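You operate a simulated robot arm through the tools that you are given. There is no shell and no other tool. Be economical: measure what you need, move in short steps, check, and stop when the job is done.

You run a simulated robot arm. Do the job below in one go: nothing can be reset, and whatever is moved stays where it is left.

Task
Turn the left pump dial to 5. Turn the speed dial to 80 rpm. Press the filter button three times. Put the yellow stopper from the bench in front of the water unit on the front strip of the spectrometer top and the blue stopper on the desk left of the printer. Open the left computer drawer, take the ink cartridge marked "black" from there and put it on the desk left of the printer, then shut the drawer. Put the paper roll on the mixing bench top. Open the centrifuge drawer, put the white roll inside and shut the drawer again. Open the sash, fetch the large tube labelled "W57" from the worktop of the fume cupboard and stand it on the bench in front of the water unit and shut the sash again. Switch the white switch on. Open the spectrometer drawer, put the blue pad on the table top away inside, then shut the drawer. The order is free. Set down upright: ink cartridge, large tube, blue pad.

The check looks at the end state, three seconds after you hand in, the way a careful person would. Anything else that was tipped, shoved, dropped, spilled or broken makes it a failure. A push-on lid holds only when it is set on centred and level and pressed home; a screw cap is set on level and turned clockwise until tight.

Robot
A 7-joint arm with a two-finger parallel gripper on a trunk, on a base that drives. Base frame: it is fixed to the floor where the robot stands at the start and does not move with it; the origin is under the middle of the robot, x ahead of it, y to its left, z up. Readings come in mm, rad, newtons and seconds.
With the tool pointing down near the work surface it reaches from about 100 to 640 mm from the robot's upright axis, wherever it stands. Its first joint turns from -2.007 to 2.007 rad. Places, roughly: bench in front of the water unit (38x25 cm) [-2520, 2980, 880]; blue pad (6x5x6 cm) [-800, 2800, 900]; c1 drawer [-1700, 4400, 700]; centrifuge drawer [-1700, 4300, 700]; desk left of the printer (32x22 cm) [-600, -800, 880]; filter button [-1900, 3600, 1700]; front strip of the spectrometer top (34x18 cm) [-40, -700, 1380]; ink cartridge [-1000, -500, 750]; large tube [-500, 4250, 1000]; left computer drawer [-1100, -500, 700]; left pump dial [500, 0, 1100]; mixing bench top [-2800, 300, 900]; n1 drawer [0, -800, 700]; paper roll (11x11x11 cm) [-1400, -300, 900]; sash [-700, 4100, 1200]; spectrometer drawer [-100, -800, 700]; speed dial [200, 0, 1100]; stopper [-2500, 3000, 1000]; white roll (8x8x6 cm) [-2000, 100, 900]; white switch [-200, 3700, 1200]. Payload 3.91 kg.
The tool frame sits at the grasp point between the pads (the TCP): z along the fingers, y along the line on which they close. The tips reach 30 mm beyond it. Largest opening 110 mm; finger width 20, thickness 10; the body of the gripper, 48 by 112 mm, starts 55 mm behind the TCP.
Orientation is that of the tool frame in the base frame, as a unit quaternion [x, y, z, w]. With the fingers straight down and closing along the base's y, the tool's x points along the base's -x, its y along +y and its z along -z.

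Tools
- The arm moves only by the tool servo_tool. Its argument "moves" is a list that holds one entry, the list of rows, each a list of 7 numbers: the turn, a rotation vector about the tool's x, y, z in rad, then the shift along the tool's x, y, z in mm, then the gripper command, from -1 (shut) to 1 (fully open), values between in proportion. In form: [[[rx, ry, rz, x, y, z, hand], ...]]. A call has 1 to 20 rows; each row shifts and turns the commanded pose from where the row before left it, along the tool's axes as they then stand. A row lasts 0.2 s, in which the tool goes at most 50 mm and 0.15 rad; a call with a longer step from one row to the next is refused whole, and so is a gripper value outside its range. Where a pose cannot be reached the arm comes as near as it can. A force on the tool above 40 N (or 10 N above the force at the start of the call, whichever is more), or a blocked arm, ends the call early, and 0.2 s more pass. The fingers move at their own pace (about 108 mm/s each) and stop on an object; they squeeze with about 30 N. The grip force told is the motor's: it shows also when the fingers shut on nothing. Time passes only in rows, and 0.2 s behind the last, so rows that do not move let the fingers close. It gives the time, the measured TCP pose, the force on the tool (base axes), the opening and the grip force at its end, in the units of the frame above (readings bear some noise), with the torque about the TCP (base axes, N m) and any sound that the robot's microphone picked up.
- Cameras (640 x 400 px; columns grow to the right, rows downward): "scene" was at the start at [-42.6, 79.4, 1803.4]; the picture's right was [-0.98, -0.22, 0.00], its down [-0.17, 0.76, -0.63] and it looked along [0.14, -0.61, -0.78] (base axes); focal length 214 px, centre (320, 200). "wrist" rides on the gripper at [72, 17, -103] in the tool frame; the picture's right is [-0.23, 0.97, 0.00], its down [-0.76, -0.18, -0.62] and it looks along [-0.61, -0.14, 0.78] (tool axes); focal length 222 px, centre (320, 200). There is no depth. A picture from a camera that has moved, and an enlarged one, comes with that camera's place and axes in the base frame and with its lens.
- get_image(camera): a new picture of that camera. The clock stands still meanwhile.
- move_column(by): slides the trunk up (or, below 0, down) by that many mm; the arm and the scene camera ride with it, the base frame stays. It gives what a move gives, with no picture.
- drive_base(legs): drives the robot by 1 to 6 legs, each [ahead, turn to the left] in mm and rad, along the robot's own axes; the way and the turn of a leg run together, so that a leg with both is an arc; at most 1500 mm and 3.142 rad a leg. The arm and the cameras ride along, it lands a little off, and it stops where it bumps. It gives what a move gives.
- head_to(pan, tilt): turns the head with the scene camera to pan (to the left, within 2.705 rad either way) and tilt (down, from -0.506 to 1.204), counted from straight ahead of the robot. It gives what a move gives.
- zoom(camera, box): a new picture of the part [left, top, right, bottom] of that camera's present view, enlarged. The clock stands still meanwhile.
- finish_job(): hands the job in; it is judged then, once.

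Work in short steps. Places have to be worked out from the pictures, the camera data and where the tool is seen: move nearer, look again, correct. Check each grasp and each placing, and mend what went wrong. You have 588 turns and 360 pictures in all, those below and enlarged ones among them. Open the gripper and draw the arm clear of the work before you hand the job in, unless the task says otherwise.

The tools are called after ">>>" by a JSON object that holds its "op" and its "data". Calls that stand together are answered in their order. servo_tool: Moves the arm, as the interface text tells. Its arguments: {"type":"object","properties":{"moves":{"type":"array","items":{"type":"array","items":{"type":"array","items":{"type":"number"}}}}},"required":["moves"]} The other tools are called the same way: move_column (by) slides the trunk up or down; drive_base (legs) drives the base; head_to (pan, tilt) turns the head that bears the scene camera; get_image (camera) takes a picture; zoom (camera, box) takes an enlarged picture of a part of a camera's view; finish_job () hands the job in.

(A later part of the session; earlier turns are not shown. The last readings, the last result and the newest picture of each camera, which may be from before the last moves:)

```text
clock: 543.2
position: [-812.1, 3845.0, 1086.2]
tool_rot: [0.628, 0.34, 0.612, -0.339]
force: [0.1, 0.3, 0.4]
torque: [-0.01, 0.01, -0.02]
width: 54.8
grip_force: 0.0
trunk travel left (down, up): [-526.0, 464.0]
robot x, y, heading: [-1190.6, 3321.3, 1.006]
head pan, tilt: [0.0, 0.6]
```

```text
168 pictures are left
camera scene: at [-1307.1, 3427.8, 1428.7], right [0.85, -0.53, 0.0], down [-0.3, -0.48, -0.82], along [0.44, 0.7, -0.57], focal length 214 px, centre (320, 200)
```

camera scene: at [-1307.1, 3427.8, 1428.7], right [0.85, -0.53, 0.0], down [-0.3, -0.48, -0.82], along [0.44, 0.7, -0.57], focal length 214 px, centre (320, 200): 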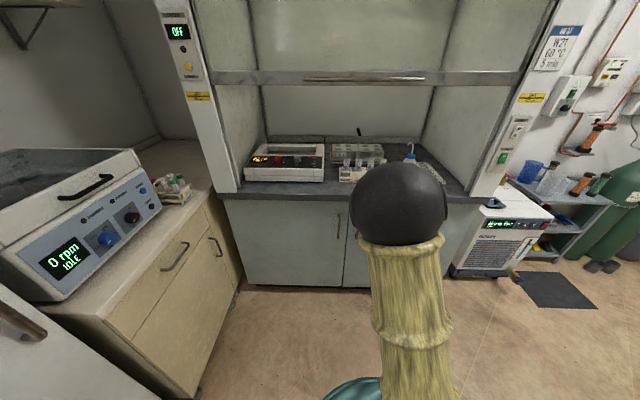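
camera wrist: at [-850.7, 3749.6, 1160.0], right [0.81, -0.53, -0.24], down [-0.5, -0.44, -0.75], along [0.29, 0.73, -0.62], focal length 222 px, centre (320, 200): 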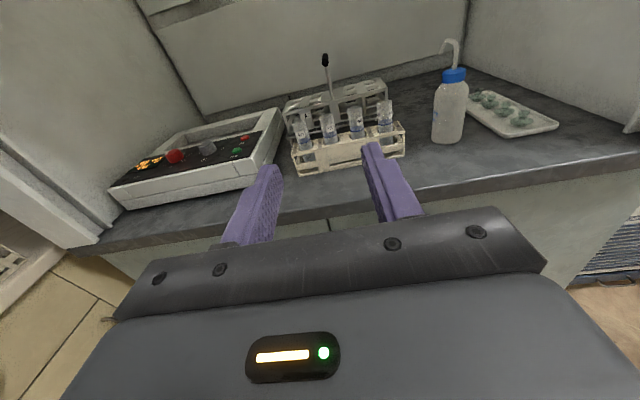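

>>> {"op": "zoom", "data": {"camera": "wrist", "box": [280, 80, 420, 180]}}

```text
4.00 times, centred on (350, 130) of wrist
camera zoom: at [-850.7, 3749.6, 1160.0], right [0.81, -0.53, -0.24], down [-0.5, -0.44, -0.75], along [0.29, 0.73, -0.62], focal length 888 px, centre (200, 480)
```

zoom: 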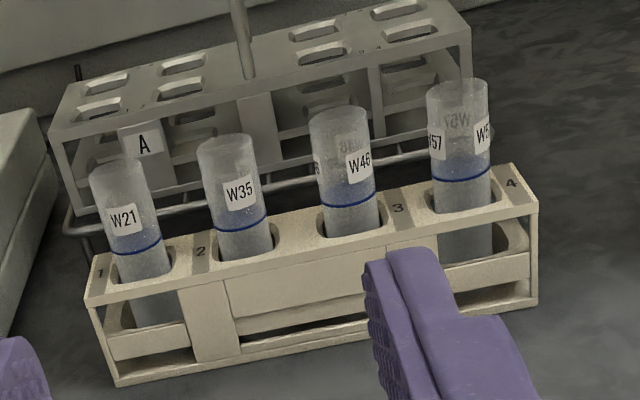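

W57 is in slot 4 (rightmost), centre ≈(-511,4100), exposed z≈944–990, Ø≈32. I align laterally and in height outside, then drive in 250 mm.

>>> {"op": "servo_tool", "data": {"moves": [[[0, 0, 0, 0, 39, 0, 0], [0, 0, 0, 0, 39, 0, 0], [0, 0, 0, 0, 39, 0, 0], [0, 0, 0, -35, 0, 0, 0], [0, 0, 0, -35, 0, 0, 0], [0, 0, 0, -33, 0, 0, 0], [0, 0.02, 0, 0, 0, 0, 0]]]}}

>>> {"op": "drive_base", "data": {"legs": [[220, 0]]}}

>>> {"op": "get_image", "data": {"camera": "wrist"}}

>>> {"op": "get_image", "data": {"camera": "scene"}}

```text
clock: 544.9
position: [-715.6, 3779.6, 982.0]
tool_rot: [0.623, 0.336, 0.618, -0.342]
force: [0.1, 0.5, 0.3]
torque: [0.0, -0.02, -0.01]
width: 55.0
grip_force: 0.0
trunk travel left (down, up): [-526.0, 464.0]
robot x, y, heading: [-1193.9, 3322.8, 1.005]
head pan, tilt: [0.0, 0.6]
```

```text
clock: 546.7
position: [-598.0, 3966.8, 981.6]
tool_rot: [0.623, 0.336, 0.617, -0.343]
force: [-0.3, 0.0, 0.7]
torque: [-0.02, -0.01, -0.03]
width: 55.0
grip_force: 0.2
trunk travel left (down, up): [-526.0, 464.0]
robot x, y, heading: [-1076.4, 3509.6, 1.01]
head pan, tilt: [0.0, 0.6]
```

```text
166 pictures are left
camera wrist: at [-637.9, 3869.3, 1053.8], right [0.82, -0.52, -0.24], down [-0.5, -0.43, -0.76], along [0.3, 0.74, -0.61], focal length 222 px, centre (320, 200)
```

wrist: 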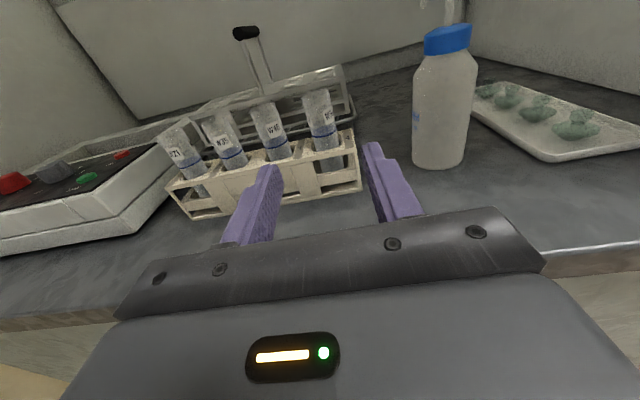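

```text
165 pictures are left
camera scene: at [-1190.3, 3613.3, 1428.7], right [0.85, -0.53, 0.0], down [-0.3, -0.48, -0.82], along [0.44, 0.7, -0.57], focal length 214 px, centre (320, 200)
```

scene: 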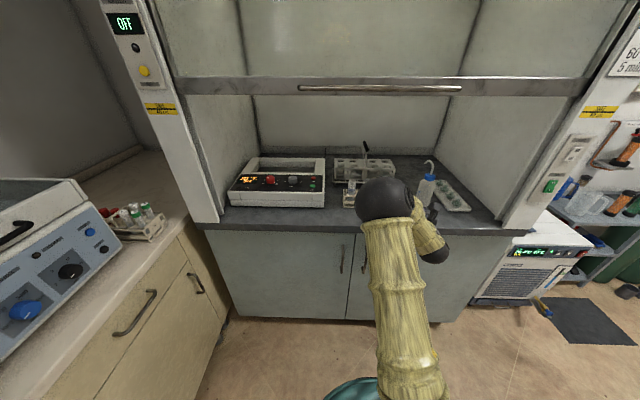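

W57 is straight ahead (159 mm), bottle clearance OK. Drive 105 mm, drop 13 mm, then check.

>>> {"op": "drive_base", "data": {"legs": [[105, 0]]}}

>>> {"op": "servo_tool", "data": {"moves": [[[0, 0, 0, -13, 0, 0, 0], [0, 0, 0, 0, 0, 0, 0]]]}}

>>> {"op": "get_image", "data": {"camera": "wrist"}}

```text
clock: 548.0
position: [-543.0, 4055.1, 983.0]
tool_rot: [0.623, 0.336, 0.618, -0.342]
force: [-0.6, 0.2, -0.4]
torque: [-0.03, 0.03, -0.06]
width: 55.2
grip_force: 0.0
trunk travel left (down, up): [-526.0, 464.0]
robot x, y, heading: [-1020.0, 3595.5, 1.007]
head pan, tilt: [0.0, 0.6]
```

```text
clock: 548.6
position: [-543.4, 4055.9, 968.4]
tool_rot: [0.624, 0.336, 0.617, -0.343]
force: [0.0, 0.6, 0.1]
torque: [-0.01, -0.01, -0.02]
width: 54.9
grip_force: 0.0
trunk travel left (down, up): [-526.0, 464.0]
robot x, y, heading: [-1017.2, 3596.5, 1.009]
head pan, tilt: [0.0, 0.6]
```

```text
164 pictures are left
camera wrist: at [-581.8, 3959.2, 1040.9], right [0.82, -0.52, -0.24], down [-0.5, -0.43, -0.76], along [0.3, 0.74, -0.61], focal length 222 px, centre (320, 200)
```

wrist: 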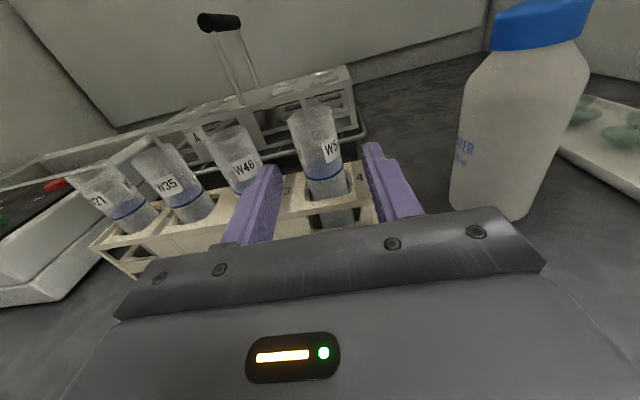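

>>> {"op": "servo_tool", "data": {"moves": [[[0, 0, 0, 0, 0, 16, 0], [0, 0, 0, 0, 0, 16, 0], [0, 0, 0, 0, 0, 14, 0], [0, 0, 0, 0, 0, 0, 0]]]}}

>>> {"op": "get_image", "data": {"camera": "wrist"}}

```text
clock: 549.6
position: [-517.6, 4094.3, 969.1]
tool_rot: [0.624, 0.335, 0.619, -0.341]
force: [-0.2, 0.2, -1.5]
torque: [-0.02, 0.0, -0.03]
width: 54.8
grip_force: 0.1
trunk travel left (down, up): [-526.0, 464.0]
robot x, y, heading: [-1021.1, 3595.0, 1.007]
head pan, tilt: [0.0, 0.6]
```

```text
163 pictures are left
camera wrist: at [-557.2, 3997.8, 1040.5], right [0.82, -0.52, -0.24], down [-0.5, -0.43, -0.76], along [0.3, 0.74, -0.61], focal length 222 px, centre (320, 200)
```

wrist: 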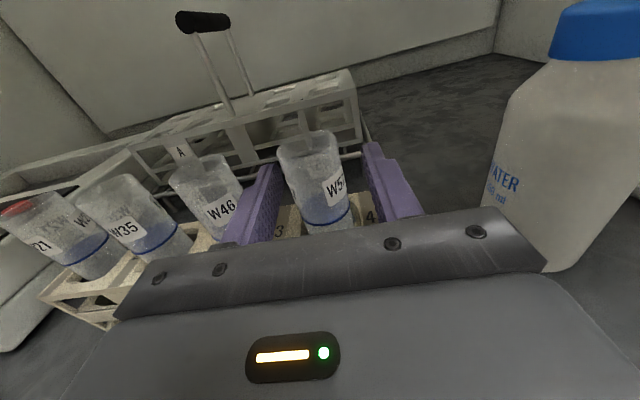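

W57 is between the pads. Close on it.

>>> {"op": "servo_tool", "data": {"moves": [[[0, 0, 0, 0, 0, 0, -0.3], [0, 0, 0, 0, 0, 0, -0.6], [0, 0, 0, 0, 0, 0, -0.6], [0, 0, 0, 0, 0, 0, -0.6]]]}}

>>> {"op": "get_image", "data": {"camera": "wrist"}}

```text
clock: 550.6
position: [-518.3, 4095.2, 968.9]
tool_rot: [0.623, 0.337, 0.618, -0.342]
force: [-0.2, -0.3, -0.4]
torque: [0.02, -0.03, 0.01]
width: 28.1
grip_force: 29.3
trunk travel left (down, up): [-526.0, 464.0]
robot x, y, heading: [-1017.6, 3591.2, 1.006]
head pan, tilt: [0.0, 0.6]
```

```text
162 pictures are left
camera wrist: at [-557.4, 3997.7, 1040.5], right [0.82, -0.52, -0.24], down [-0.5, -0.43, -0.76], along [0.3, 0.74, -0.61], focal length 222 px, centre (320, 200)
```

wrist: 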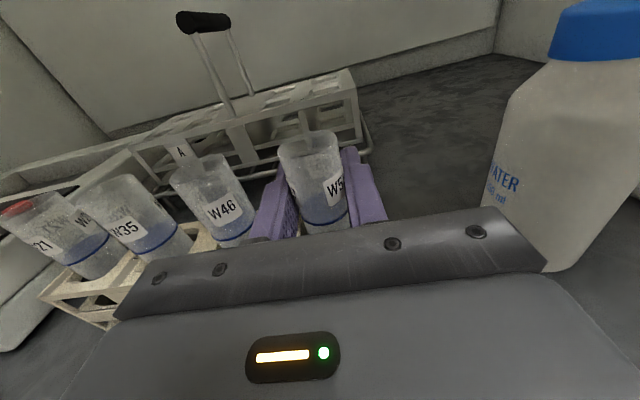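

Gripped (28 mm). Lift straight out of the rack with the trunk.

>>> {"op": "move_column", "data": {"by": 60}}

>>> {"op": "move_column", "data": {"by": 80}}

>>> {"op": "get_image", "data": {"camera": "wrist"}}

>>> {"op": "get_image", "data": {"camera": "scene"}}

```text
clock: 551.6
position: [-517.2, 4094.2, 1029.4]
tool_rot: [0.623, 0.336, 0.618, -0.342]
force: [-0.1, -0.6, -0.4]
torque: [0.04, 0.03, -0.01]
width: 28.1
grip_force: 29.8
trunk travel left (down, up): [-586.0, 404.0]
robot x, y, heading: [-1015.1, 3599.1, 1.008]
head pan, tilt: [0.0, 0.6]
```

```text
clock: 552.8
position: [-517.8, 4093.7, 1107.7]
tool_rot: [0.623, 0.336, 0.618, -0.342]
force: [-0.4, 0.3, -1.8]
torque: [-0.01, -0.03, 0.01]
width: 27.8
grip_force: 29.9
trunk travel left (down, up): [-666.0, 324.0]
robot x, y, heading: [-1020.4, 3595.6, 1.005]
head pan, tilt: [0.0, 0.6]
```

```text
161 pictures are left
camera wrist: at [-557.3, 3997.9, 1180.4], right [0.82, -0.52, -0.24], down [-0.5, -0.43, -0.76], along [0.3, 0.74, -0.61], focal length 222 px, centre (320, 200)
```

wrist: 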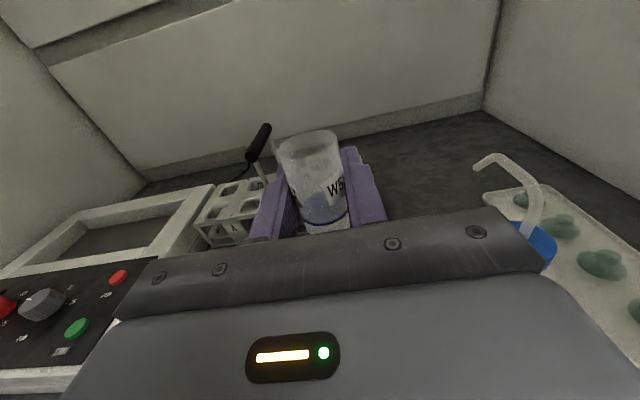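

```text
160 pictures are left
camera scene: at [-1133.7, 3703.1, 1568.7], right [0.85, -0.53, 0.0], down [-0.3, -0.48, -0.82], along [0.44, 0.7, -0.57], focal length 214 px, centre (320, 200)
```

scene: 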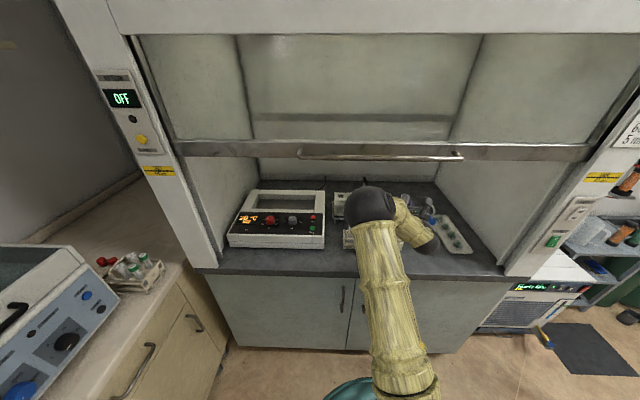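

Tube is out. I back out of the cupboard, retract, and drive to the bench in front of the water unit.

>>> {"op": "drive_base", "data": {"legs": [[-500, 0]]}}

>>> {"op": "servo_tool", "data": {"moves": [[[0, 0, 0, 0, -20, -30, -0.6], [0, 0, 0, 0, -20, -30, -0.6], [0, 0, 0, 0, -20, -30, -0.6], [0, 0, 0, 0, -20, -30, -0.6], [0, 0, 0, 0, 0, -30, -0.6], [0, 0, 0, 0, 0, 0, -0.6]]]}}

>>> {"op": "get_image", "data": {"camera": "scene"}}

```text
clock: 556.1
position: [-785.1, 3668.6, 1109.4]
tool_rot: [0.624, 0.335, 0.618, -0.342]
force: [0.0, -0.1, 0.2]
torque: [0.03, 0.05, -0.04]
width: 28.2
grip_force: 30.2
trunk travel left (down, up): [-666.0, 324.0]
robot x, y, heading: [-1289.1, 3173.5, 1.008]
head pan, tilt: [0.0, 0.6]
```

```text
clock: 557.5
position: [-932.7, 3585.0, 1110.3]
tool_rot: [0.623, 0.336, 0.618, -0.342]
force: [0.0, -0.2, 0.0]
torque: [0.0, -0.01, 0.0]
width: 28.4
grip_force: 30.2
trunk travel left (down, up): [-666.0, 324.0]
robot x, y, heading: [-1288.7, 3172.7, 1.009]
head pan, tilt: [0.0, 0.6]
```

```text
159 pictures are left
camera scene: at [-1401.7, 3278.1, 1568.7], right [0.85, -0.53, 0.0], down [-0.3, -0.48, -0.82], along [0.44, 0.7, -0.57], focal length 214 px, centre (320, 200)
```

scene: 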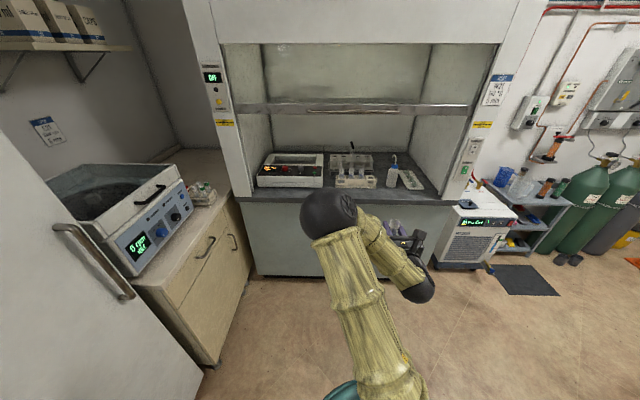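

>>> {"op": "drive_base", "data": {"legs": [[0, 2.83], [864, 0], [0, -1.26]]}}

>>> {"op": "head_to", "data": {"pan": 0.0, "tilt": 0.7}}

>>> {"op": "get_image", "data": {"camera": "scene"}}

>>> {"op": "get_image", "data": {"camera": "wrist"}}

```text
clock: 577.1
position: [-2365.3, 2977.1, 1111.0]
tool_rot: [-0.203, -0.678, -0.194, 0.679]
force: [0.2, 0.4, -0.9]
torque: [-0.04, -0.01, 0.0]
width: 27.5
grip_force: 29.4
trunk travel left (down, up): [-666.0, 324.0]
robot x, y, heading: [-1947.4, 2623.1, 2.582]
head pan, tilt: [0.0, 0.6]
```

```text
clock: 577.8
position: [-2363.5, 2976.2, 1110.6]
tool_rot: [-0.203, -0.678, -0.194, 0.679]
force: [0.2, -0.4, -0.9]
torque: [-0.01, 0.0, 0.01]
width: 27.8
grip_force: 30.3
trunk travel left (down, up): [-666.0, 324.0]
robot x, y, heading: [-1947.5, 2621.9, 2.58]
head pan, tilt: [0.0, 0.7]
```

```text
158 pictures are left
camera scene: at [-2051.6, 2507.0, 1560.1], right [0.53, 0.85, 0.0], down [0.55, -0.34, -0.77], along [-0.65, 0.41, -0.64], focal length 214 px, centre (320, 200)
```

scene: 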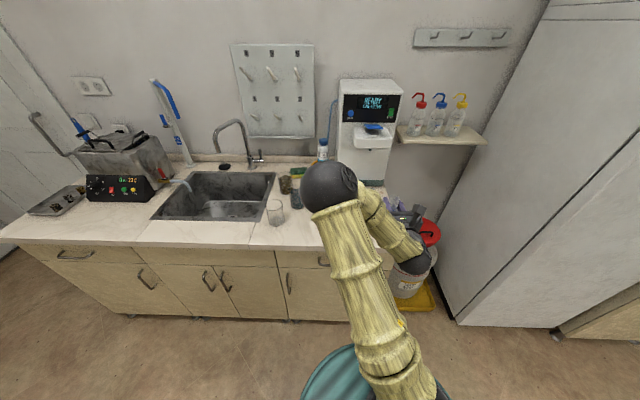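

```text
157 pictures are left
camera wrist: at [-2266.0, 2936.4, 1182.3], right [0.52, 0.82, -0.24], down [0.43, -0.49, -0.76], along [-0.74, 0.3, -0.61], focal length 222 px, centre (320, 200)
```

wrist: 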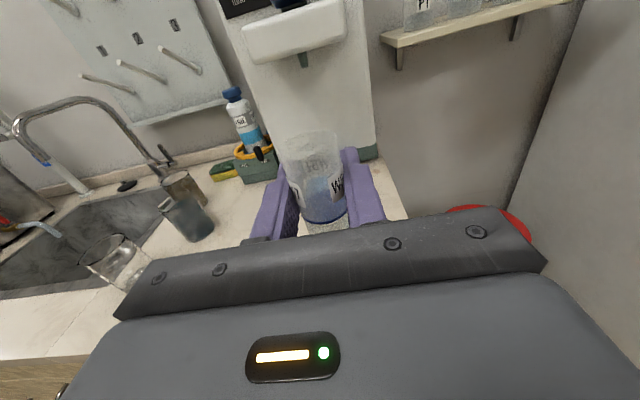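

I back up 200 mm so the wrist camera can see the bench region and the stoppers.

>>> {"op": "drive_base", "data": {"legs": [[-220, 0]]}}

>>> {"op": "get_image", "data": {"camera": "wrist"}}

>>> {"op": "get_image", "data": {"camera": "scene"}}

```text
clock: 579.6
position: [-2177.6, 2859.8, 1110.3]
tool_rot: [-0.203, -0.678, -0.194, 0.679]
force: [-0.7, -0.1, -0.8]
torque: [0.0, 0.0, 0.02]
width: 27.5
grip_force: 30.3
trunk travel left (down, up): [-666.0, 324.0]
robot x, y, heading: [-1760.8, 2505.9, 2.576]
head pan, tilt: [0.0, 0.7]
```

```text
156 pictures are left
camera wrist: at [-2079.6, 2819.6, 1182.5], right [0.52, 0.82, -0.24], down [0.42, -0.5, -0.76], along [-0.74, 0.3, -0.61], focal length 222 px, centre (320, 200)
```

wrist: 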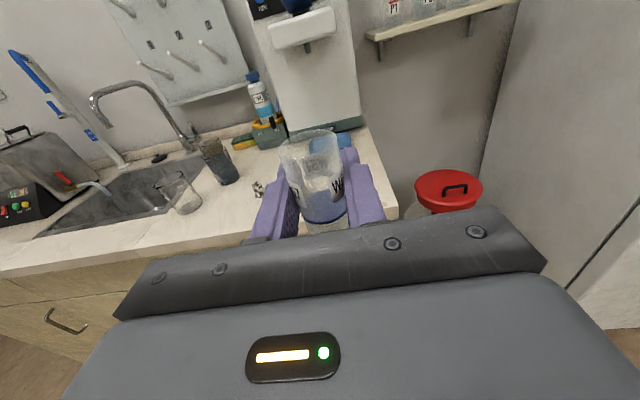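

```text
155 pictures are left
camera scene: at [-1865.5, 2389.9, 1560.1], right [0.53, 0.85, 0.0], down [0.54, -0.34, -0.77], along [-0.65, 0.41, -0.64], focal length 214 px, centre (320, 200)
```

scene: 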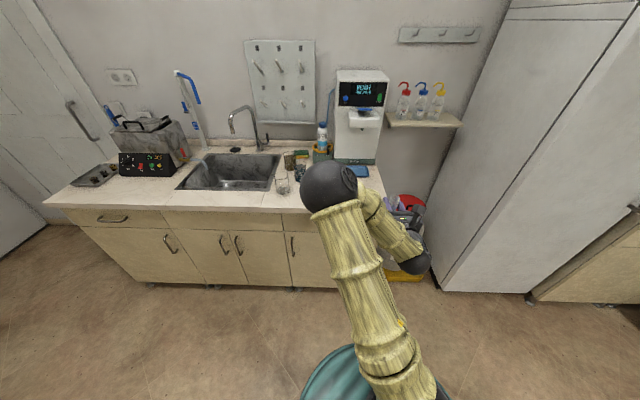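

I turn the base right a little so the elbow no longer hides the region.

>>> {"op": "drive_base", "data": {"legs": [[0, -0.4]]}}

>>> {"op": "get_image", "data": {"camera": "scene"}}

>>> {"op": "zoom", "data": {"camera": "scene", "box": [180, 130, 320, 230]}}

```text
clock: 581.6
position: [-2007.3, 2991.7, 1111.4]
tool_rot: [-0.333, -0.625, -0.325, 0.627]
force: [-0.6, 1.5, -1.1]
torque: [-0.01, 0.0, 0.0]
width: 27.2
grip_force: 30.1
trunk travel left (down, up): [-666.0, 324.0]
robot x, y, heading: [-1765.2, 2509.3, 2.176]
head pan, tilt: [0.0, 0.7]
```

```text
154 pictures are left
camera scene: at [-1903.0, 2439.5, 1560.1], right [0.82, 0.57, 0.0], down [0.37, -0.53, -0.76], along [-0.44, 0.63, -0.64], focal length 214 px, centre (320, 200)
```

scene: 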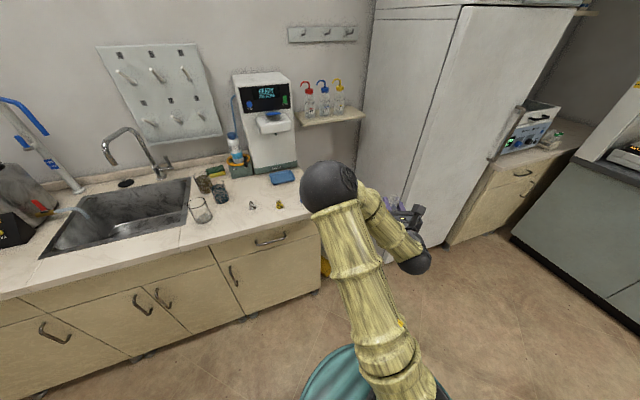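

```text
4.00 times, centred on (250, 180) of scene
camera zoom: at [-1903.0, 2439.5, 1560.1], right [0.82, 0.57, 0.0], down [0.37, -0.53, -0.76], along [-0.44, 0.63, -0.64], focal length 858 px, centre (600, 280)
```

zoom: 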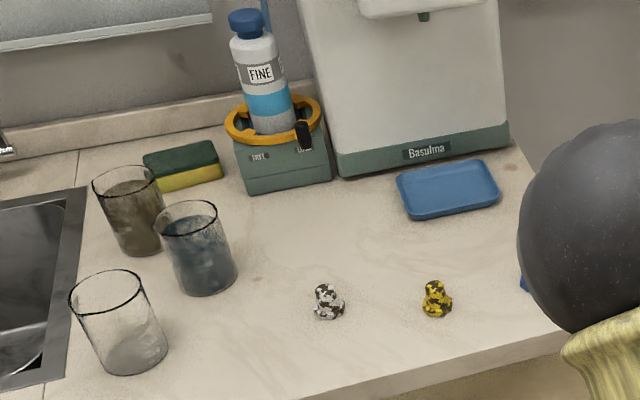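

Three stoppers: mottled grey, yellow ≈(-2497,2955), and blue (partly hidden) ≈(-2431,3033). I'll stand the tube between grey and yellow at ≈(-2529,2904). Drive in.

>>> {"op": "drive_base", "data": {"legs": [[0, 0.851], [290, 0], [0, -0.45]]}}

>>> {"op": "get_image", "data": {"camera": "wrist"}}

>>> {"op": "get_image", "data": {"camera": "scene"}}

```text
clock: 588.9
position: [-2467.9, 2890.2, 1110.5]
tool_rot: [-0.202, -0.679, -0.193, 0.679]
force: [-0.3, -0.3, -0.5]
torque: [-0.01, 0.01, 0.03]
width: 26.5
grip_force: 30.4
trunk travel left (down, up): [-666.0, 324.0]
robot x, y, heading: [-2052.0, 2540.5, 2.581]
head pan, tilt: [0.0, 0.7]
```

```text
152 pictures are left
camera wrist: at [-2369.3, 2849.8, 1182.3], right [0.52, 0.82, -0.24], down [0.43, -0.49, -0.76], along [-0.74, 0.29, -0.61], focal length 222 px, centre (320, 200)
```

wrist: 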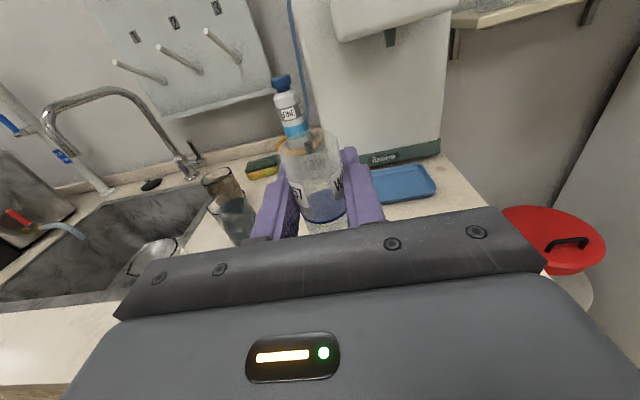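

```text
151 pictures are left
camera scene: at [-2153.3, 2421.6, 1560.1], right [0.53, 0.85, 0.0], down [0.55, -0.34, -0.76], along [-0.65, 0.41, -0.64], focal length 214 px, centre (320, 200)
```

scene: 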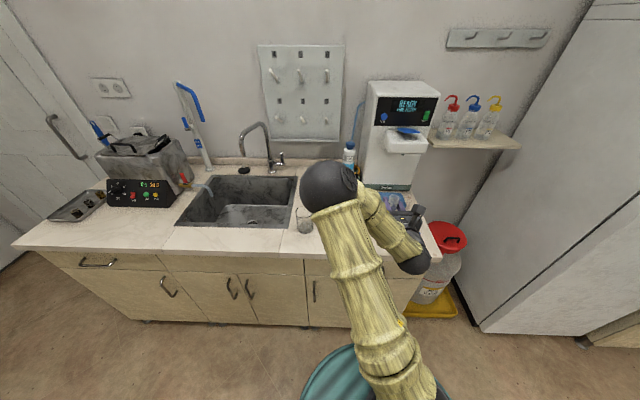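

I position the tube over the gap between the grey and yellow stoppers and lower it with the trunk.

>>> {"op": "servo_tool", "data": {"moves": [[[0, 0, 0, 0, -13, 30, -0.6], [0, 0, 0, 0, -13, 29, -0.6], [0, 0, 0, 0, 0, 0, -0.6]]]}}

>>> {"op": "move_column", "data": {"by": -130}}

>>> {"op": "get_image", "data": {"camera": "wrist"}}

>>> {"op": "get_image", "data": {"camera": "scene"}}

```text
clock: 589.6
position: [-2531.8, 2897.8, 1111.0]
tool_rot: [-0.203, -0.678, -0.194, 0.679]
force: [-0.6, -0.3, -0.6]
torque: [0.01, 0.03, -0.03]
width: 26.8
grip_force: 30.2
trunk travel left (down, up): [-666.0, 324.0]
robot x, y, heading: [-2050.0, 2540.7, 2.578]
head pan, tilt: [0.0, 0.7]
```

```text
clock: 591.2
position: [-2530.1, 2898.2, 981.4]
tool_rot: [-0.203, -0.679, -0.193, 0.679]
force: [-0.2, 0.5, 0.2]
torque: [-0.02, -0.01, 0.01]
width: 26.9
grip_force: 29.7
trunk travel left (down, up): [-536.0, 454.0]
robot x, y, heading: [-2048.3, 2538.3, 2.58]
head pan, tilt: [0.0, 0.7]
```

```text
150 pictures are left
camera wrist: at [-2432.6, 2858.6, 1052.3], right [0.52, 0.82, -0.24], down [0.43, -0.49, -0.76], along [-0.74, 0.29, -0.61], focal length 222 px, centre (320, 200)
```

wrist: 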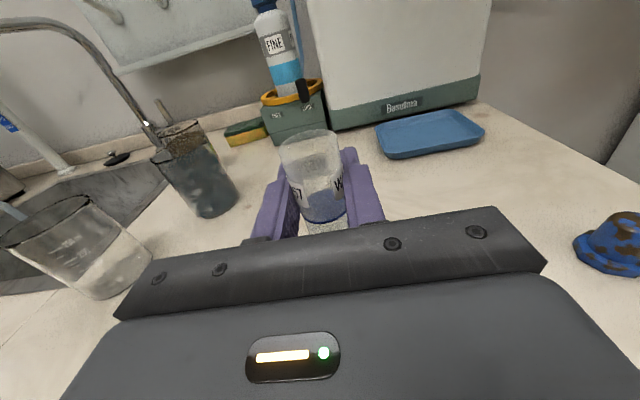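

```text
149 pictures are left
camera scene: at [-2153.2, 2421.5, 1430.1], right [0.53, 0.85, 0.0], down [0.55, -0.34, -0.76], along [-0.65, 0.41, -0.64], focal length 214 px, centre (320, 200)
```

scene: 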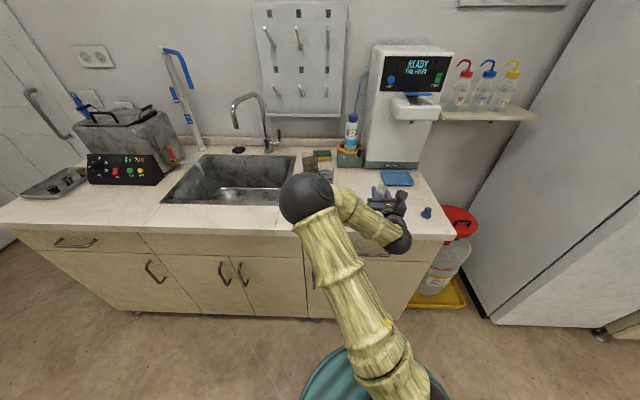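

Blue stopper visible to the right; the descent is clear. Lower slowly to contact.

>>> {"op": "servo_tool", "data": {"moves": [[[0, 0, 0, -8, 0, 0, -0.6], [0, 0, 0, -5, 0, 0, -0.6], [0, 0, 0, -4, 0, 0, -0.6], [0, 0, 0, 0, 0, 0, -0.6]]]}}

```text
clock: 592.2
position: [-2530.8, 2899.0, 962.7]
tool_rot: [-0.201, -0.679, -0.193, 0.679]
force: [0.4, -0.2, -0.8]
torque: [-0.03, 0.01, 0.0]
width: 26.7
grip_force: 30.1
trunk travel left (down, up): [-536.0, 454.0]
robot x, y, heading: [-2053.6, 2538.8, 2.577]
head pan, tilt: [0.0, 0.7]
```

>>> {"op": "servo_tool", "data": {"moves": [[[0, 0, 0, -4, 0, 0, -0.6], [0, 0, 0, -4, 0, 0, -0.6], [0, 0, 0, -3, 0, 0, -0.6], [0, 0, 0, 0, 0, 0, -0.6]]]}}

```text
clock: 593.0
position: [-2530.6, 2899.2, 962.1]
tool_rot: [-0.198, -0.671, -0.195, 0.687]
force: [-2.4, 1.4, 14.6]
torque: [0.1, 0.01, 0.02]
width: 26.8
grip_force: 30.1
trunk travel left (down, up): [-536.0, 454.0]
robot x, y, heading: [-2050.4, 2537.2, 2.585]
head pan, tilt: [0.0, 0.7]
stopped in row 3: the force on the tool passed its limit at 42 N (the readings are from after the stop); the commanded pose is now the measured one
```

Contact through the tube itself (no moment). I relieve 1.5 mm and open gently.

>>> {"op": "servo_tool", "data": {"moves": [[[0, 0.015, 0, 1, 0, 0, -0.6], [0, 0, 0, 0, 0, 0, -0.4], [0, 0, 0, 0, 0, 0, -0.35], [0, 0, 0, 0, 0, 0, -0.35]]]}}

>>> {"op": "get_image", "data": {"camera": "wrist"}}

```text
clock: 594.0
position: [-2530.5, 2898.8, 959.5]
tool_rot: [-0.199, -0.668, -0.196, 0.69]
force: [0.5, 0.2, 0.1]
torque: [-0.03, -0.01, 0.03]
width: 35.8
grip_force: 0.1
trunk travel left (down, up): [-536.0, 454.0]
robot x, y, heading: [-2049.5, 2536.3, 2.586]
head pan, tilt: [0.0, 0.7]
```

```text
148 pictures are left
camera wrist: at [-2431.7, 2858.1, 1028.6], right [0.51, 0.82, -0.24], down [0.41, -0.48, -0.78], along [-0.75, 0.3, -0.58], focal length 222 px, centre (320, 200)
```

wrist: 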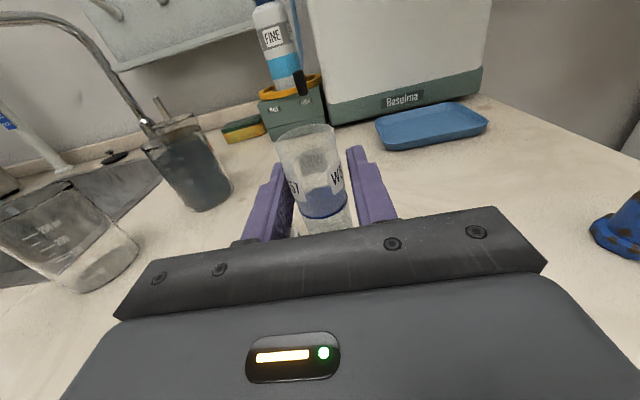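

Tube stands free. I open a touch more and reverse straight out.

>>> {"op": "servo_tool", "data": {"moves": [[[0, 0, 0, 0, 0, 0, -0.22], [0, 0, 0, 0, 0, 0, -0.22]]]}}

>>> {"op": "drive_base", "data": {"legs": [[-130, 0]]}}

>>> {"op": "get_image", "data": {"camera": "wrist"}}

```text
clock: 594.6
position: [-2532.2, 2899.3, 960.7]
tool_rot: [-0.198, -0.668, -0.196, 0.69]
force: [-0.5, -0.2, -1.2]
torque: [0.03, -0.02, -0.03]
width: 42.7
grip_force: 0.1
trunk travel left (down, up): [-536.0, 454.0]
robot x, y, heading: [-2049.6, 2535.0, 2.585]
head pan, tilt: [0.0, 0.7]
```

```text
clock: 596.0
position: [-2420.5, 2829.7, 961.4]
tool_rot: [-0.198, -0.669, -0.196, 0.689]
force: [0.1, 0.2, 0.3]
torque: [-0.03, -0.01, 0.0]
width: 43.0
grip_force: 0.0
trunk travel left (down, up): [-536.0, 454.0]
robot x, y, heading: [-1940.1, 2470.3, 2.583]
head pan, tilt: [0.0, 0.7]
```

```text
147 pictures are left
camera wrist: at [-2320.4, 2788.3, 1028.9], right [0.51, 0.82, -0.24], down [0.41, -0.48, -0.78], along [-0.75, 0.3, -0.58], focal length 222 px, centre (320, 200)
```

wrist: 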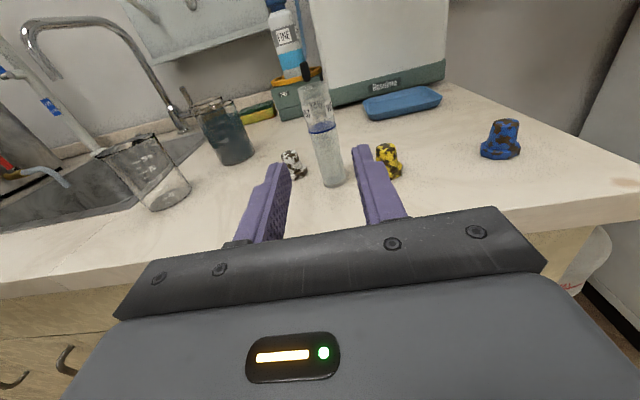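

Tube stands upright among untouched stoppers. Next: yellow stopper. I raise, rotate and pitch the tool to point down (fingers closing front-back).

>>> {"op": "move_column", "data": {"by": 150}}

>>> {"op": "servo_tool", "data": {"moves": [[[0, 0, 0.143, 0, 0, -10, 0], [0, 0, 0.143, 0, 0, -10, 0], [0, 0, 0.143, 0, 0, -10, 0], [0, 0, 0.143, 0, 0, -10, 0], [0, 0, 0.143, 0, 0, -10, 0], [0, 0, 0.143, 0, 0, 0, 0], [0, 0, 0.143, 0, 0, 0, 0], [0, 0, 0.143, 0, 0, 0, 0], [0, 0, 0.143, 0, 0, 0, 0], [0, 0, 0.143, 0, 0, 0, 0], [0, 0, 0.141, 0, 0, 0, 0]]]}}

>>> {"op": "servo_tool", "data": {"moves": [[[-0.143, 0, 0, 0, 0, 0, 0], [-0.143, 0, 0, 0, 0, 0, 0], [-0.143, 0, 0, 0, 0, 0, 0], [-0.143, 0, 0, 0, 0, 0, 0], [-0.143, 0, 0, 0, 0, 0, 0], [-0.143, 0, 0, 0, 0, 0, 0], [-0.143, 0, 0, 0, 0, 0, 0], [-0.143, 0, 0, 0, 0, 0, 0], [-0.143, 0, 0, 0, 0, 0, 0], [-0.143, 0, 0, 0, 0, 0, 0], [-0.171, 0, 0, 0, 0, 0, 0]]]}}

>>> {"op": "get_image", "data": {"camera": "wrist"}}

>>> {"op": "get_image", "data": {"camera": "scene"}}

```text
clock: 597.7
position: [-2421.1, 2829.7, 1110.2]
tool_rot: [-0.197, -0.669, -0.195, 0.69]
force: [0.2, -0.4, -0.4]
torque: [0.01, 0.01, 0.0]
width: 42.8
grip_force: 0.1
trunk travel left (down, up): [-686.0, 304.0]
robot x, y, heading: [-1941.9, 2468.9, 2.584]
head pan, tilt: [0.0, 0.7]
```

```text
clock: 600.1
position: [-2378.1, 2803.1, 1108.6]
tool_rot: [-0.613, -0.332, 0.35, 0.626]
force: [-0.2, -0.4, 0.6]
torque: [0.0, 0.01, 0.0]
width: 55.0
grip_force: 0.0
trunk travel left (down, up): [-686.0, 304.0]
robot x, y, heading: [-1939.9, 2471.0, 2.582]
head pan, tilt: [0.0, 0.7]
```

```text
refused: row 11 steps farther than a row can; nothing moved
```

```text
146 pictures are left
camera wrist: at [-2251.5, 2809.4, 1087.5], right [-0.15, -0.19, -0.97], down [0.13, -0.98, 0.17], along [-0.98, -0.1, 0.17], focal length 222 px, centre (320, 200)
```

wrist: 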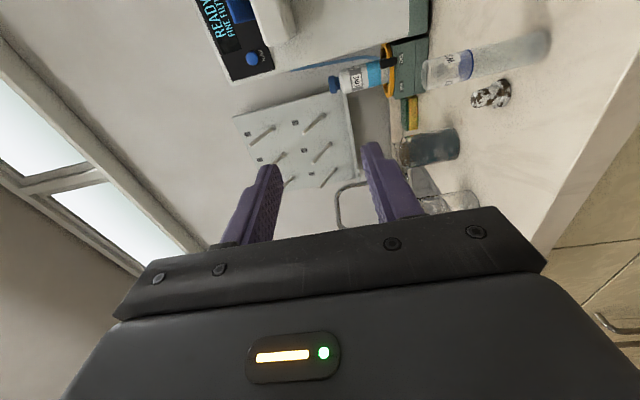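

```text
145 pictures are left
camera scene: at [-2041.7, 2352.0, 1580.1], right [0.53, 0.85, 0.0], down [0.55, -0.34, -0.76], along [-0.65, 0.41, -0.64], focal length 214 px, centre (320, 200)
```

scene: 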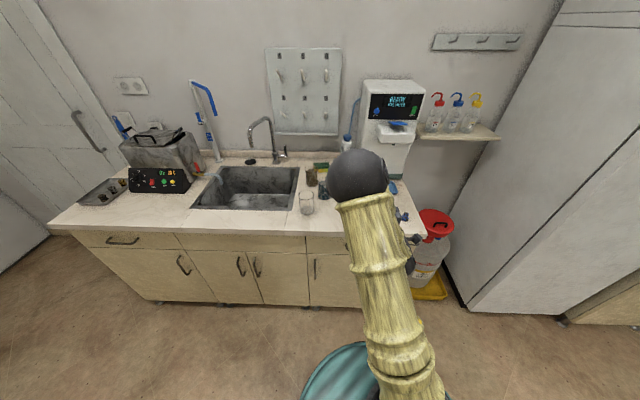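

>>> {"op": "servo_tool", "data": {"moves": [[[-0.135, 0, 0, 0, 0, 0, 0], [-0.135, 0, 0, 0, 0, 0, 0], [-0.135, 0, 0, 0, 0, 0, 0], [-0.135, 0, 0, 0, 0, 0, 0], [-0.135, 0, 0, 0, 0, 0, 0], [-0.135, 0, 0, 0, 0, 0, 0], [-0.135, 0, 0, 0, 0, 0, 0], [-0.135, 0, 0, 0, 0, 0, 0], [-0.135, 0, 0, 0, 0, 0, 0], [-0.135, 0, 0, 0, 0, 0, 0], [-0.135, 0, 0, 0, 0, 0, 0], [-0.127, 0, 0, 0, 0, 0, 0], [0, 0, 0, 0, 0, 0, 0]]]}}

>>> {"op": "get_image", "data": {"camera": "wrist"}}

```text
clock: 602.9
position: [-2383.5, 2796.4, 1108.8]
tool_rot: [0.869, 0.491, -0.043, -0.038]
force: [0.0, 0.6, 0.4]
torque: [-0.03, 0.02, -0.04]
width: 55.3
grip_force: 0.1
out of reach, approached as far as the arm can: row 7, 8
trunk travel left (down, up): [-686.0, 304.0]
robot x, y, heading: [-1940.4, 2471.0, 2.588]
head pan, tilt: [0.0, 0.7]
```

```text
144 pictures are left
camera wrist: at [-2317.8, 2848.5, 1206.2], right [0.71, -0.7, -0.1], down [-0.47, -0.58, 0.67], along [-0.52, -0.43, -0.74], focal length 222 px, centre (320, 200)
```

wrist: 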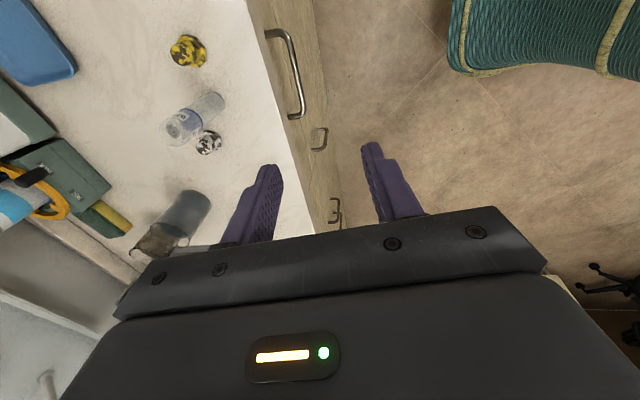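

I drive 175 mm forward, correct the tilt and shift right to hover over the yellow stopper.

>>> {"op": "drive_base", "data": {"legs": [[175, 0]]}}

>>> {"op": "servo_tool", "data": {"moves": [[[-0.107, 0, 0, 25, 0, 0, 0], [0, 0, 0, 25, 0, 0, 0], [0, 0, 0, 25, 0, 0, 0], [0, 0, 0, 0, 0, 0, 0]]]}}

>>> {"op": "get_image", "data": {"camera": "wrist"}}

```text
clock: 604.6
position: [-2533.5, 2889.8, 1108.7]
tool_rot: [0.869, 0.491, -0.044, -0.039]
force: [0.1, -0.4, 0.1]
torque: [-0.02, -0.01, -0.01]
width: 54.7
grip_force: 0.1
trunk travel left (down, up): [-686.0, 304.0]
robot x, y, heading: [-2092.5, 2561.6, 2.585]
head pan, tilt: [0.0, 0.7]
```

```text
clock: 605.6
position: [-2495.1, 2953.5, 1105.6]
tool_rot: [0.87, 0.493, -0.018, 0.008]
force: [-0.1, 0.0, -0.7]
torque: [-0.03, 0.02, -0.02]
width: 55.1
grip_force: 0.0
trunk travel left (down, up): [-686.0, 304.0]
robot x, y, heading: [-2090.6, 2562.0, 2.584]
head pan, tilt: [0.0, 0.7]
```

```text
143 pictures are left
camera wrist: at [-2438.9, 3011.2, 1205.0], right [0.72, -0.69, 0.01], down [-0.53, -0.54, 0.65], along [-0.45, -0.47, -0.76], focal length 222 px, centre (320, 200)
```

wrist: 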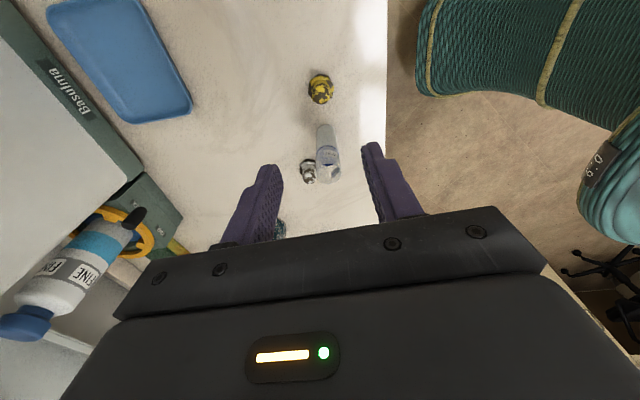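

Yellow is 12 mm further right. Correct and descend 120 mm.

>>> {"op": "servo_tool", "data": {"moves": [[[0, 0.04, 0, 12, 0, 0, 0], [0, 0, 0, 0, 0, 40, 0], [0, 0, 0, 0, 0, 40, 0], [0, 0, 0, 0, 0, 40, 0], [0, 0, 0, 0, 0, 0, 0]]]}}

>>> {"op": "get_image", "data": {"camera": "wrist"}}

```text
clock: 606.8
position: [-2487.1, 2965.0, 984.6]
tool_rot: [0.87, 0.493, -0.001, -0.001]
force: [0.7, 0.4, 0.5]
torque: [0.02, -0.01, -0.02]
width: 54.8
grip_force: 0.0
trunk travel left (down, up): [-686.0, 304.0]
robot x, y, heading: [-2087.1, 2561.1, 2.579]
head pan, tilt: [0.0, 0.7]
```

```text
142 pictures are left
camera wrist: at [-2435.1, 3018.6, 1087.2], right [0.72, -0.69, 0.0], down [-0.54, -0.56, 0.62], along [-0.43, -0.45, -0.78], focal length 222 px, centre (320, 200)
```

wrist: 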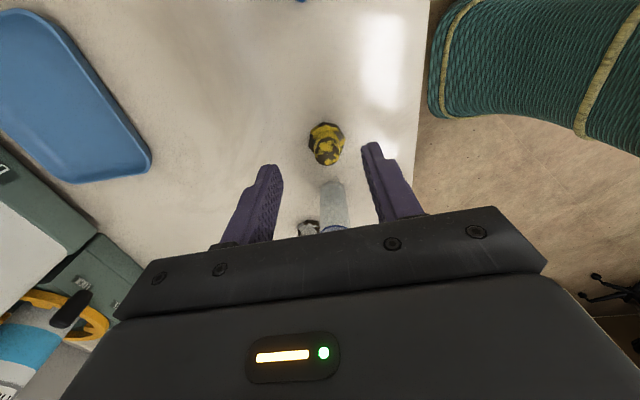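

>>> {"op": "servo_tool", "data": {"moves": [[[0, 0, 0, -4.5, 6, 0, 0], [0, 0, 0, 0, 0, 30, 0], [0, 0, 0, 0, 0, 25, 0], [0, 0, 0, 0, 0, 7, 0], [0, 0, 0, 0, 0, 0, 0]]]}}

>>> {"op": "get_image", "data": {"camera": "wrist"}}

```text
clock: 608.0
position: [-2485.5, 2958.9, 923.2]
tool_rot: [0.87, 0.493, -0.001, -0.003]
force: [0.5, 0.6, 0.5]
torque: [0.02, 0.01, 0.02]
width: 55.2
grip_force: 0.1
trunk travel left (down, up): [-686.0, 304.0]
robot x, y, heading: [-2093.8, 2560.9, 2.589]
head pan, tilt: [0.0, 0.7]
```

```text
141 pictures are left
camera wrist: at [-2432.3, 3011.4, 1025.5], right [0.72, -0.69, 0.0], down [-0.54, -0.56, 0.62], along [-0.43, -0.45, -0.78], focal length 222 px, centre (320, 200)
```

wrist: 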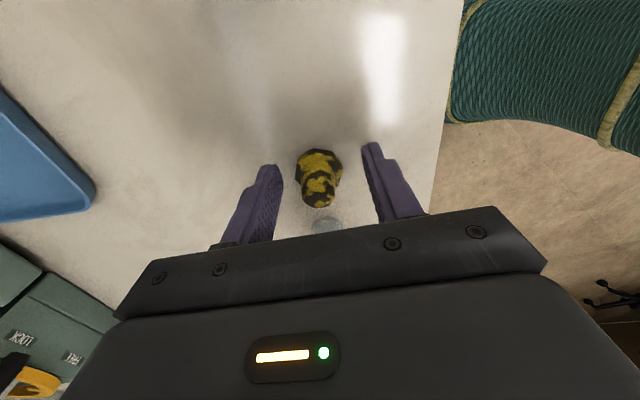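

>>> {"op": "servo_tool", "data": {"moves": [[[0, 0, 0, 0, 0, 2, -0.3], [0, 0, 0, 0, 0, 0, -0.8], [0, 0, 0, 0, 0, 0, -0.8], [0, 0, 0, 0, 0, 0, -0.8]]]}}

>>> {"op": "get_image", "data": {"camera": "wrist"}}

```text
clock: 609.0
position: [-2485.5, 2957.5, 920.9]
tool_rot: [0.87, 0.493, -0.001, -0.002]
force: [-0.8, 0.2, 0.2]
torque: [-0.01, 0.01, -0.01]
width: 21.8
grip_force: 30.0
trunk travel left (down, up): [-686.0, 304.0]
robot x, y, heading: [-2086.7, 2560.8, 2.589]
head pan, tilt: [0.0, 0.7]
```

```text
140 pictures are left
camera wrist: at [-2432.4, 3011.4, 1023.7], right [0.72, -0.69, 0.0], down [-0.54, -0.56, 0.62], along [-0.43, -0.45, -0.78], focal length 222 px, centre (320, 200)
```

wrist: 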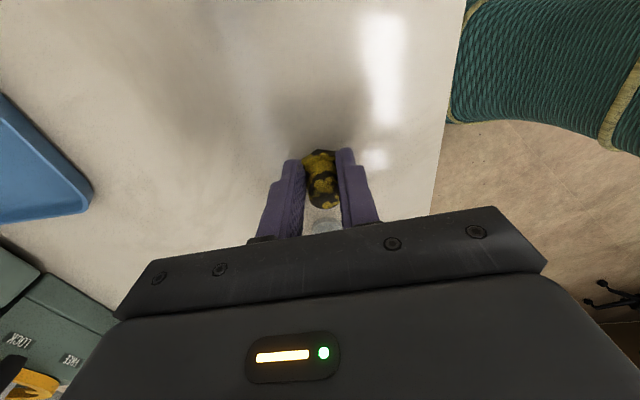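

Yellow stopper gripped (22 mm). Lift, back off and drive across to the spectrometer.

>>> {"op": "move_column", "data": {"by": 250}}

>>> {"op": "drive_base", "data": {"legs": [[-200, 0], [0, 2.617], [1400, 0], [1300, 0]]}}

>>> {"op": "head_to", "data": {"pan": 0.2, "tilt": 0.6}}

>>> {"op": "get_image", "data": {"camera": "scene"}}

```text
clock: 611.5
position: [-2485.3, 2957.2, 1171.2]
tool_rot: [0.87, 0.493, 0.0, -0.002]
force: [0.8, 0.1, 0.1]
torque: [0.02, 0.0, 0.0]
width: 21.6
grip_force: 29.8
trunk travel left (down, up): [-936.0, 54.0]
robot x, y, heading: [-2089.4, 2561.1, 2.585]
head pan, tilt: [0.0, 0.7]
```

```text
clock: 637.4
position: [-546.7, -498.1, 1171.2]
tool_rot: [-0.242, 0.97, -0.002, 0.001]
force: [0.4, 0.0, -0.3]
torque: [-0.05, 0.03, -0.01]
width: 11.0
grip_force: 0.0
trunk travel left (down, up): [-936.0, 54.0]
robot x, y, heading: [-682.1, 48.2, -1.101]
head pan, tilt: [0.0, 0.7]
```

```text
clock: 638.2
position: [-547.6, -497.3, 1171.4]
tool_rot: [-0.242, 0.97, -0.002, -0.001]
force: [0.1, -0.8, -0.3]
torque: [0.01, 0.01, 0.0]
width: 11.1
grip_force: 0.1
trunk travel left (down, up): [-936.0, 54.0]
robot x, y, heading: [-677.6, 51.0, -1.101]
head pan, tilt: [0.201, 0.6]
```

```text
139 pictures are left
camera scene: at [-515.4, 100.8, 1838.7], right [-0.78, -0.62, 0.0], down [-0.35, 0.44, -0.82], along [0.51, -0.65, -0.57], focal length 214 px, centre (320, 200)
```

scene: 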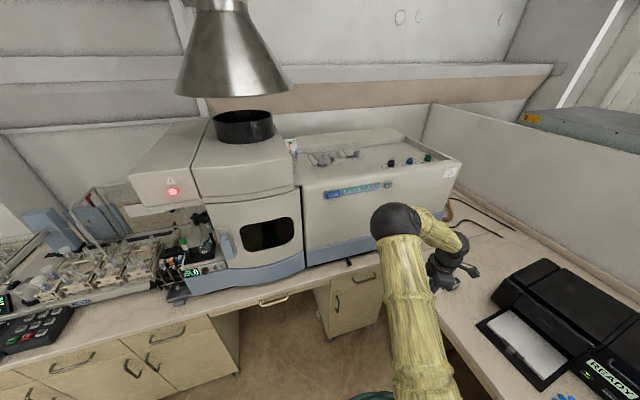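

The gripper reads 11 mm with no force: the stopper slipped out somewhere en route. I look back along the path to find it.

>>> {"op": "head_to", "data": {"pan": 2.65, "tilt": 0.55}}

>>> {"op": "get_image", "data": {"camera": "scene"}}

>>> {"op": "head_to", "data": {"pan": -2.65, "tilt": 0.55}}

>>> {"op": "get_image", "data": {"camera": "scene"}}

```text
clock: 640.4
position: [-546.1, -498.5, 1171.0]
tool_rot: [-0.241, 0.971, -0.002, 0.0]
force: [0.7, -0.6, 0.6]
torque: [-0.01, 0.02, 0.0]
width: 11.2
grip_force: 0.0
trunk travel left (down, up): [-936.0, 54.0]
robot x, y, heading: [-682.3, 46.8, -1.1]
head pan, tilt: [2.649, 0.55]
```

```text
138 pictures are left
camera scene: at [-568.0, 259.9, 1843.3], right [1.0, -0.02, 0.0], down [-0.01, -0.52, -0.85], along [0.02, 0.85, -0.52], focal length 214 px, centre (320, 200)
```

scene: 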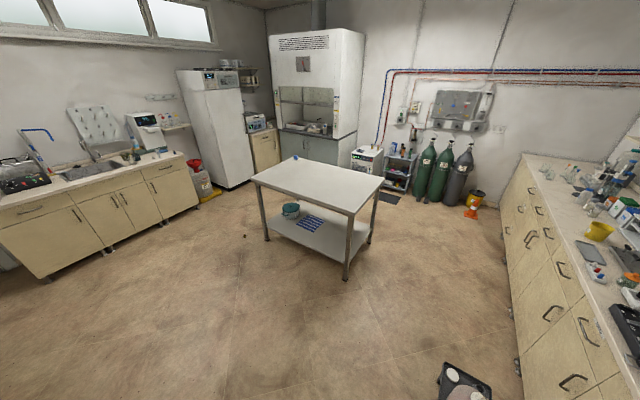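

```text
clock: 644.5
position: [-546.5, -496.5, 1171.7]
tool_rot: [-0.242, 0.97, -0.002, -0.001]
force: [-0.2, 0.2, -0.2]
torque: [0.0, 0.03, -0.02]
width: 11.1
grip_force: 0.0
trunk travel left (down, up): [-936.0, 54.0]
robot x, y, heading: [-683.3, 45.2, -1.098]
head pan, tilt: [-2.649, 0.55]
```

```text
137 pictures are left
camera scene: at [-643.8, 221.5, 1843.3], right [0.57, 0.82, 0.0], down [0.43, -0.3, -0.85], along [-0.7, 0.49, -0.52], focal length 214 px, centre (320, 200)
```

scene: 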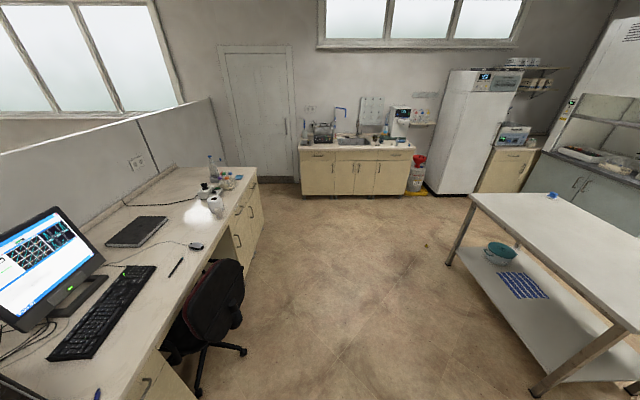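

A small dark spot shows in both views near (-1522,2410). Zoom to confirm.

>>> {"op": "zoom", "data": {"camera": "scene", "box": [405, 225, 453, 255]}}

>>> {"op": "zoom", "data": {"camera": "scene", "box": [150, 180, 250, 260]}}

```text
13.33 times, centred on (429, 240) of scene
camera zoom: at [-643.8, 221.5, 1843.3], right [0.57, 0.82, 0.0], down [0.43, -0.3, -0.85], along [-0.7, 0.49, -0.52], focal length 2860 px, centre (-1133, -333)
```

zoom: 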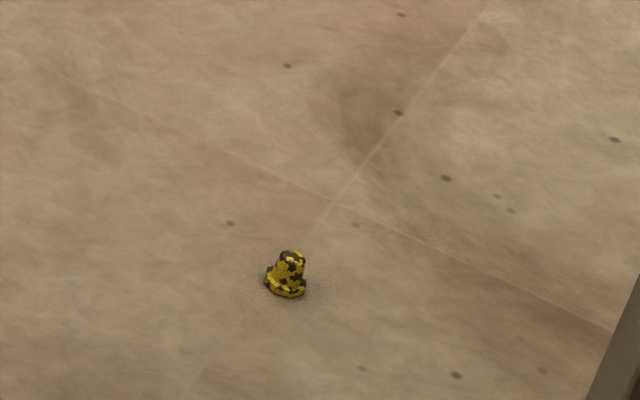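

```text
5.00 times, centred on (200, 220) of scene
camera zoom: at [-643.8, 221.5, 1843.3], right [0.57, 0.82, 0.0], down [0.43, -0.3, -0.85], along [-0.7, 0.49, -0.52], focal length 1072 px, centre (920, 100)
```

zoom: 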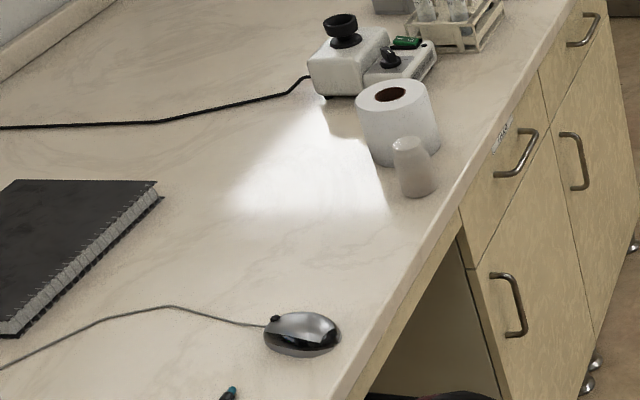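

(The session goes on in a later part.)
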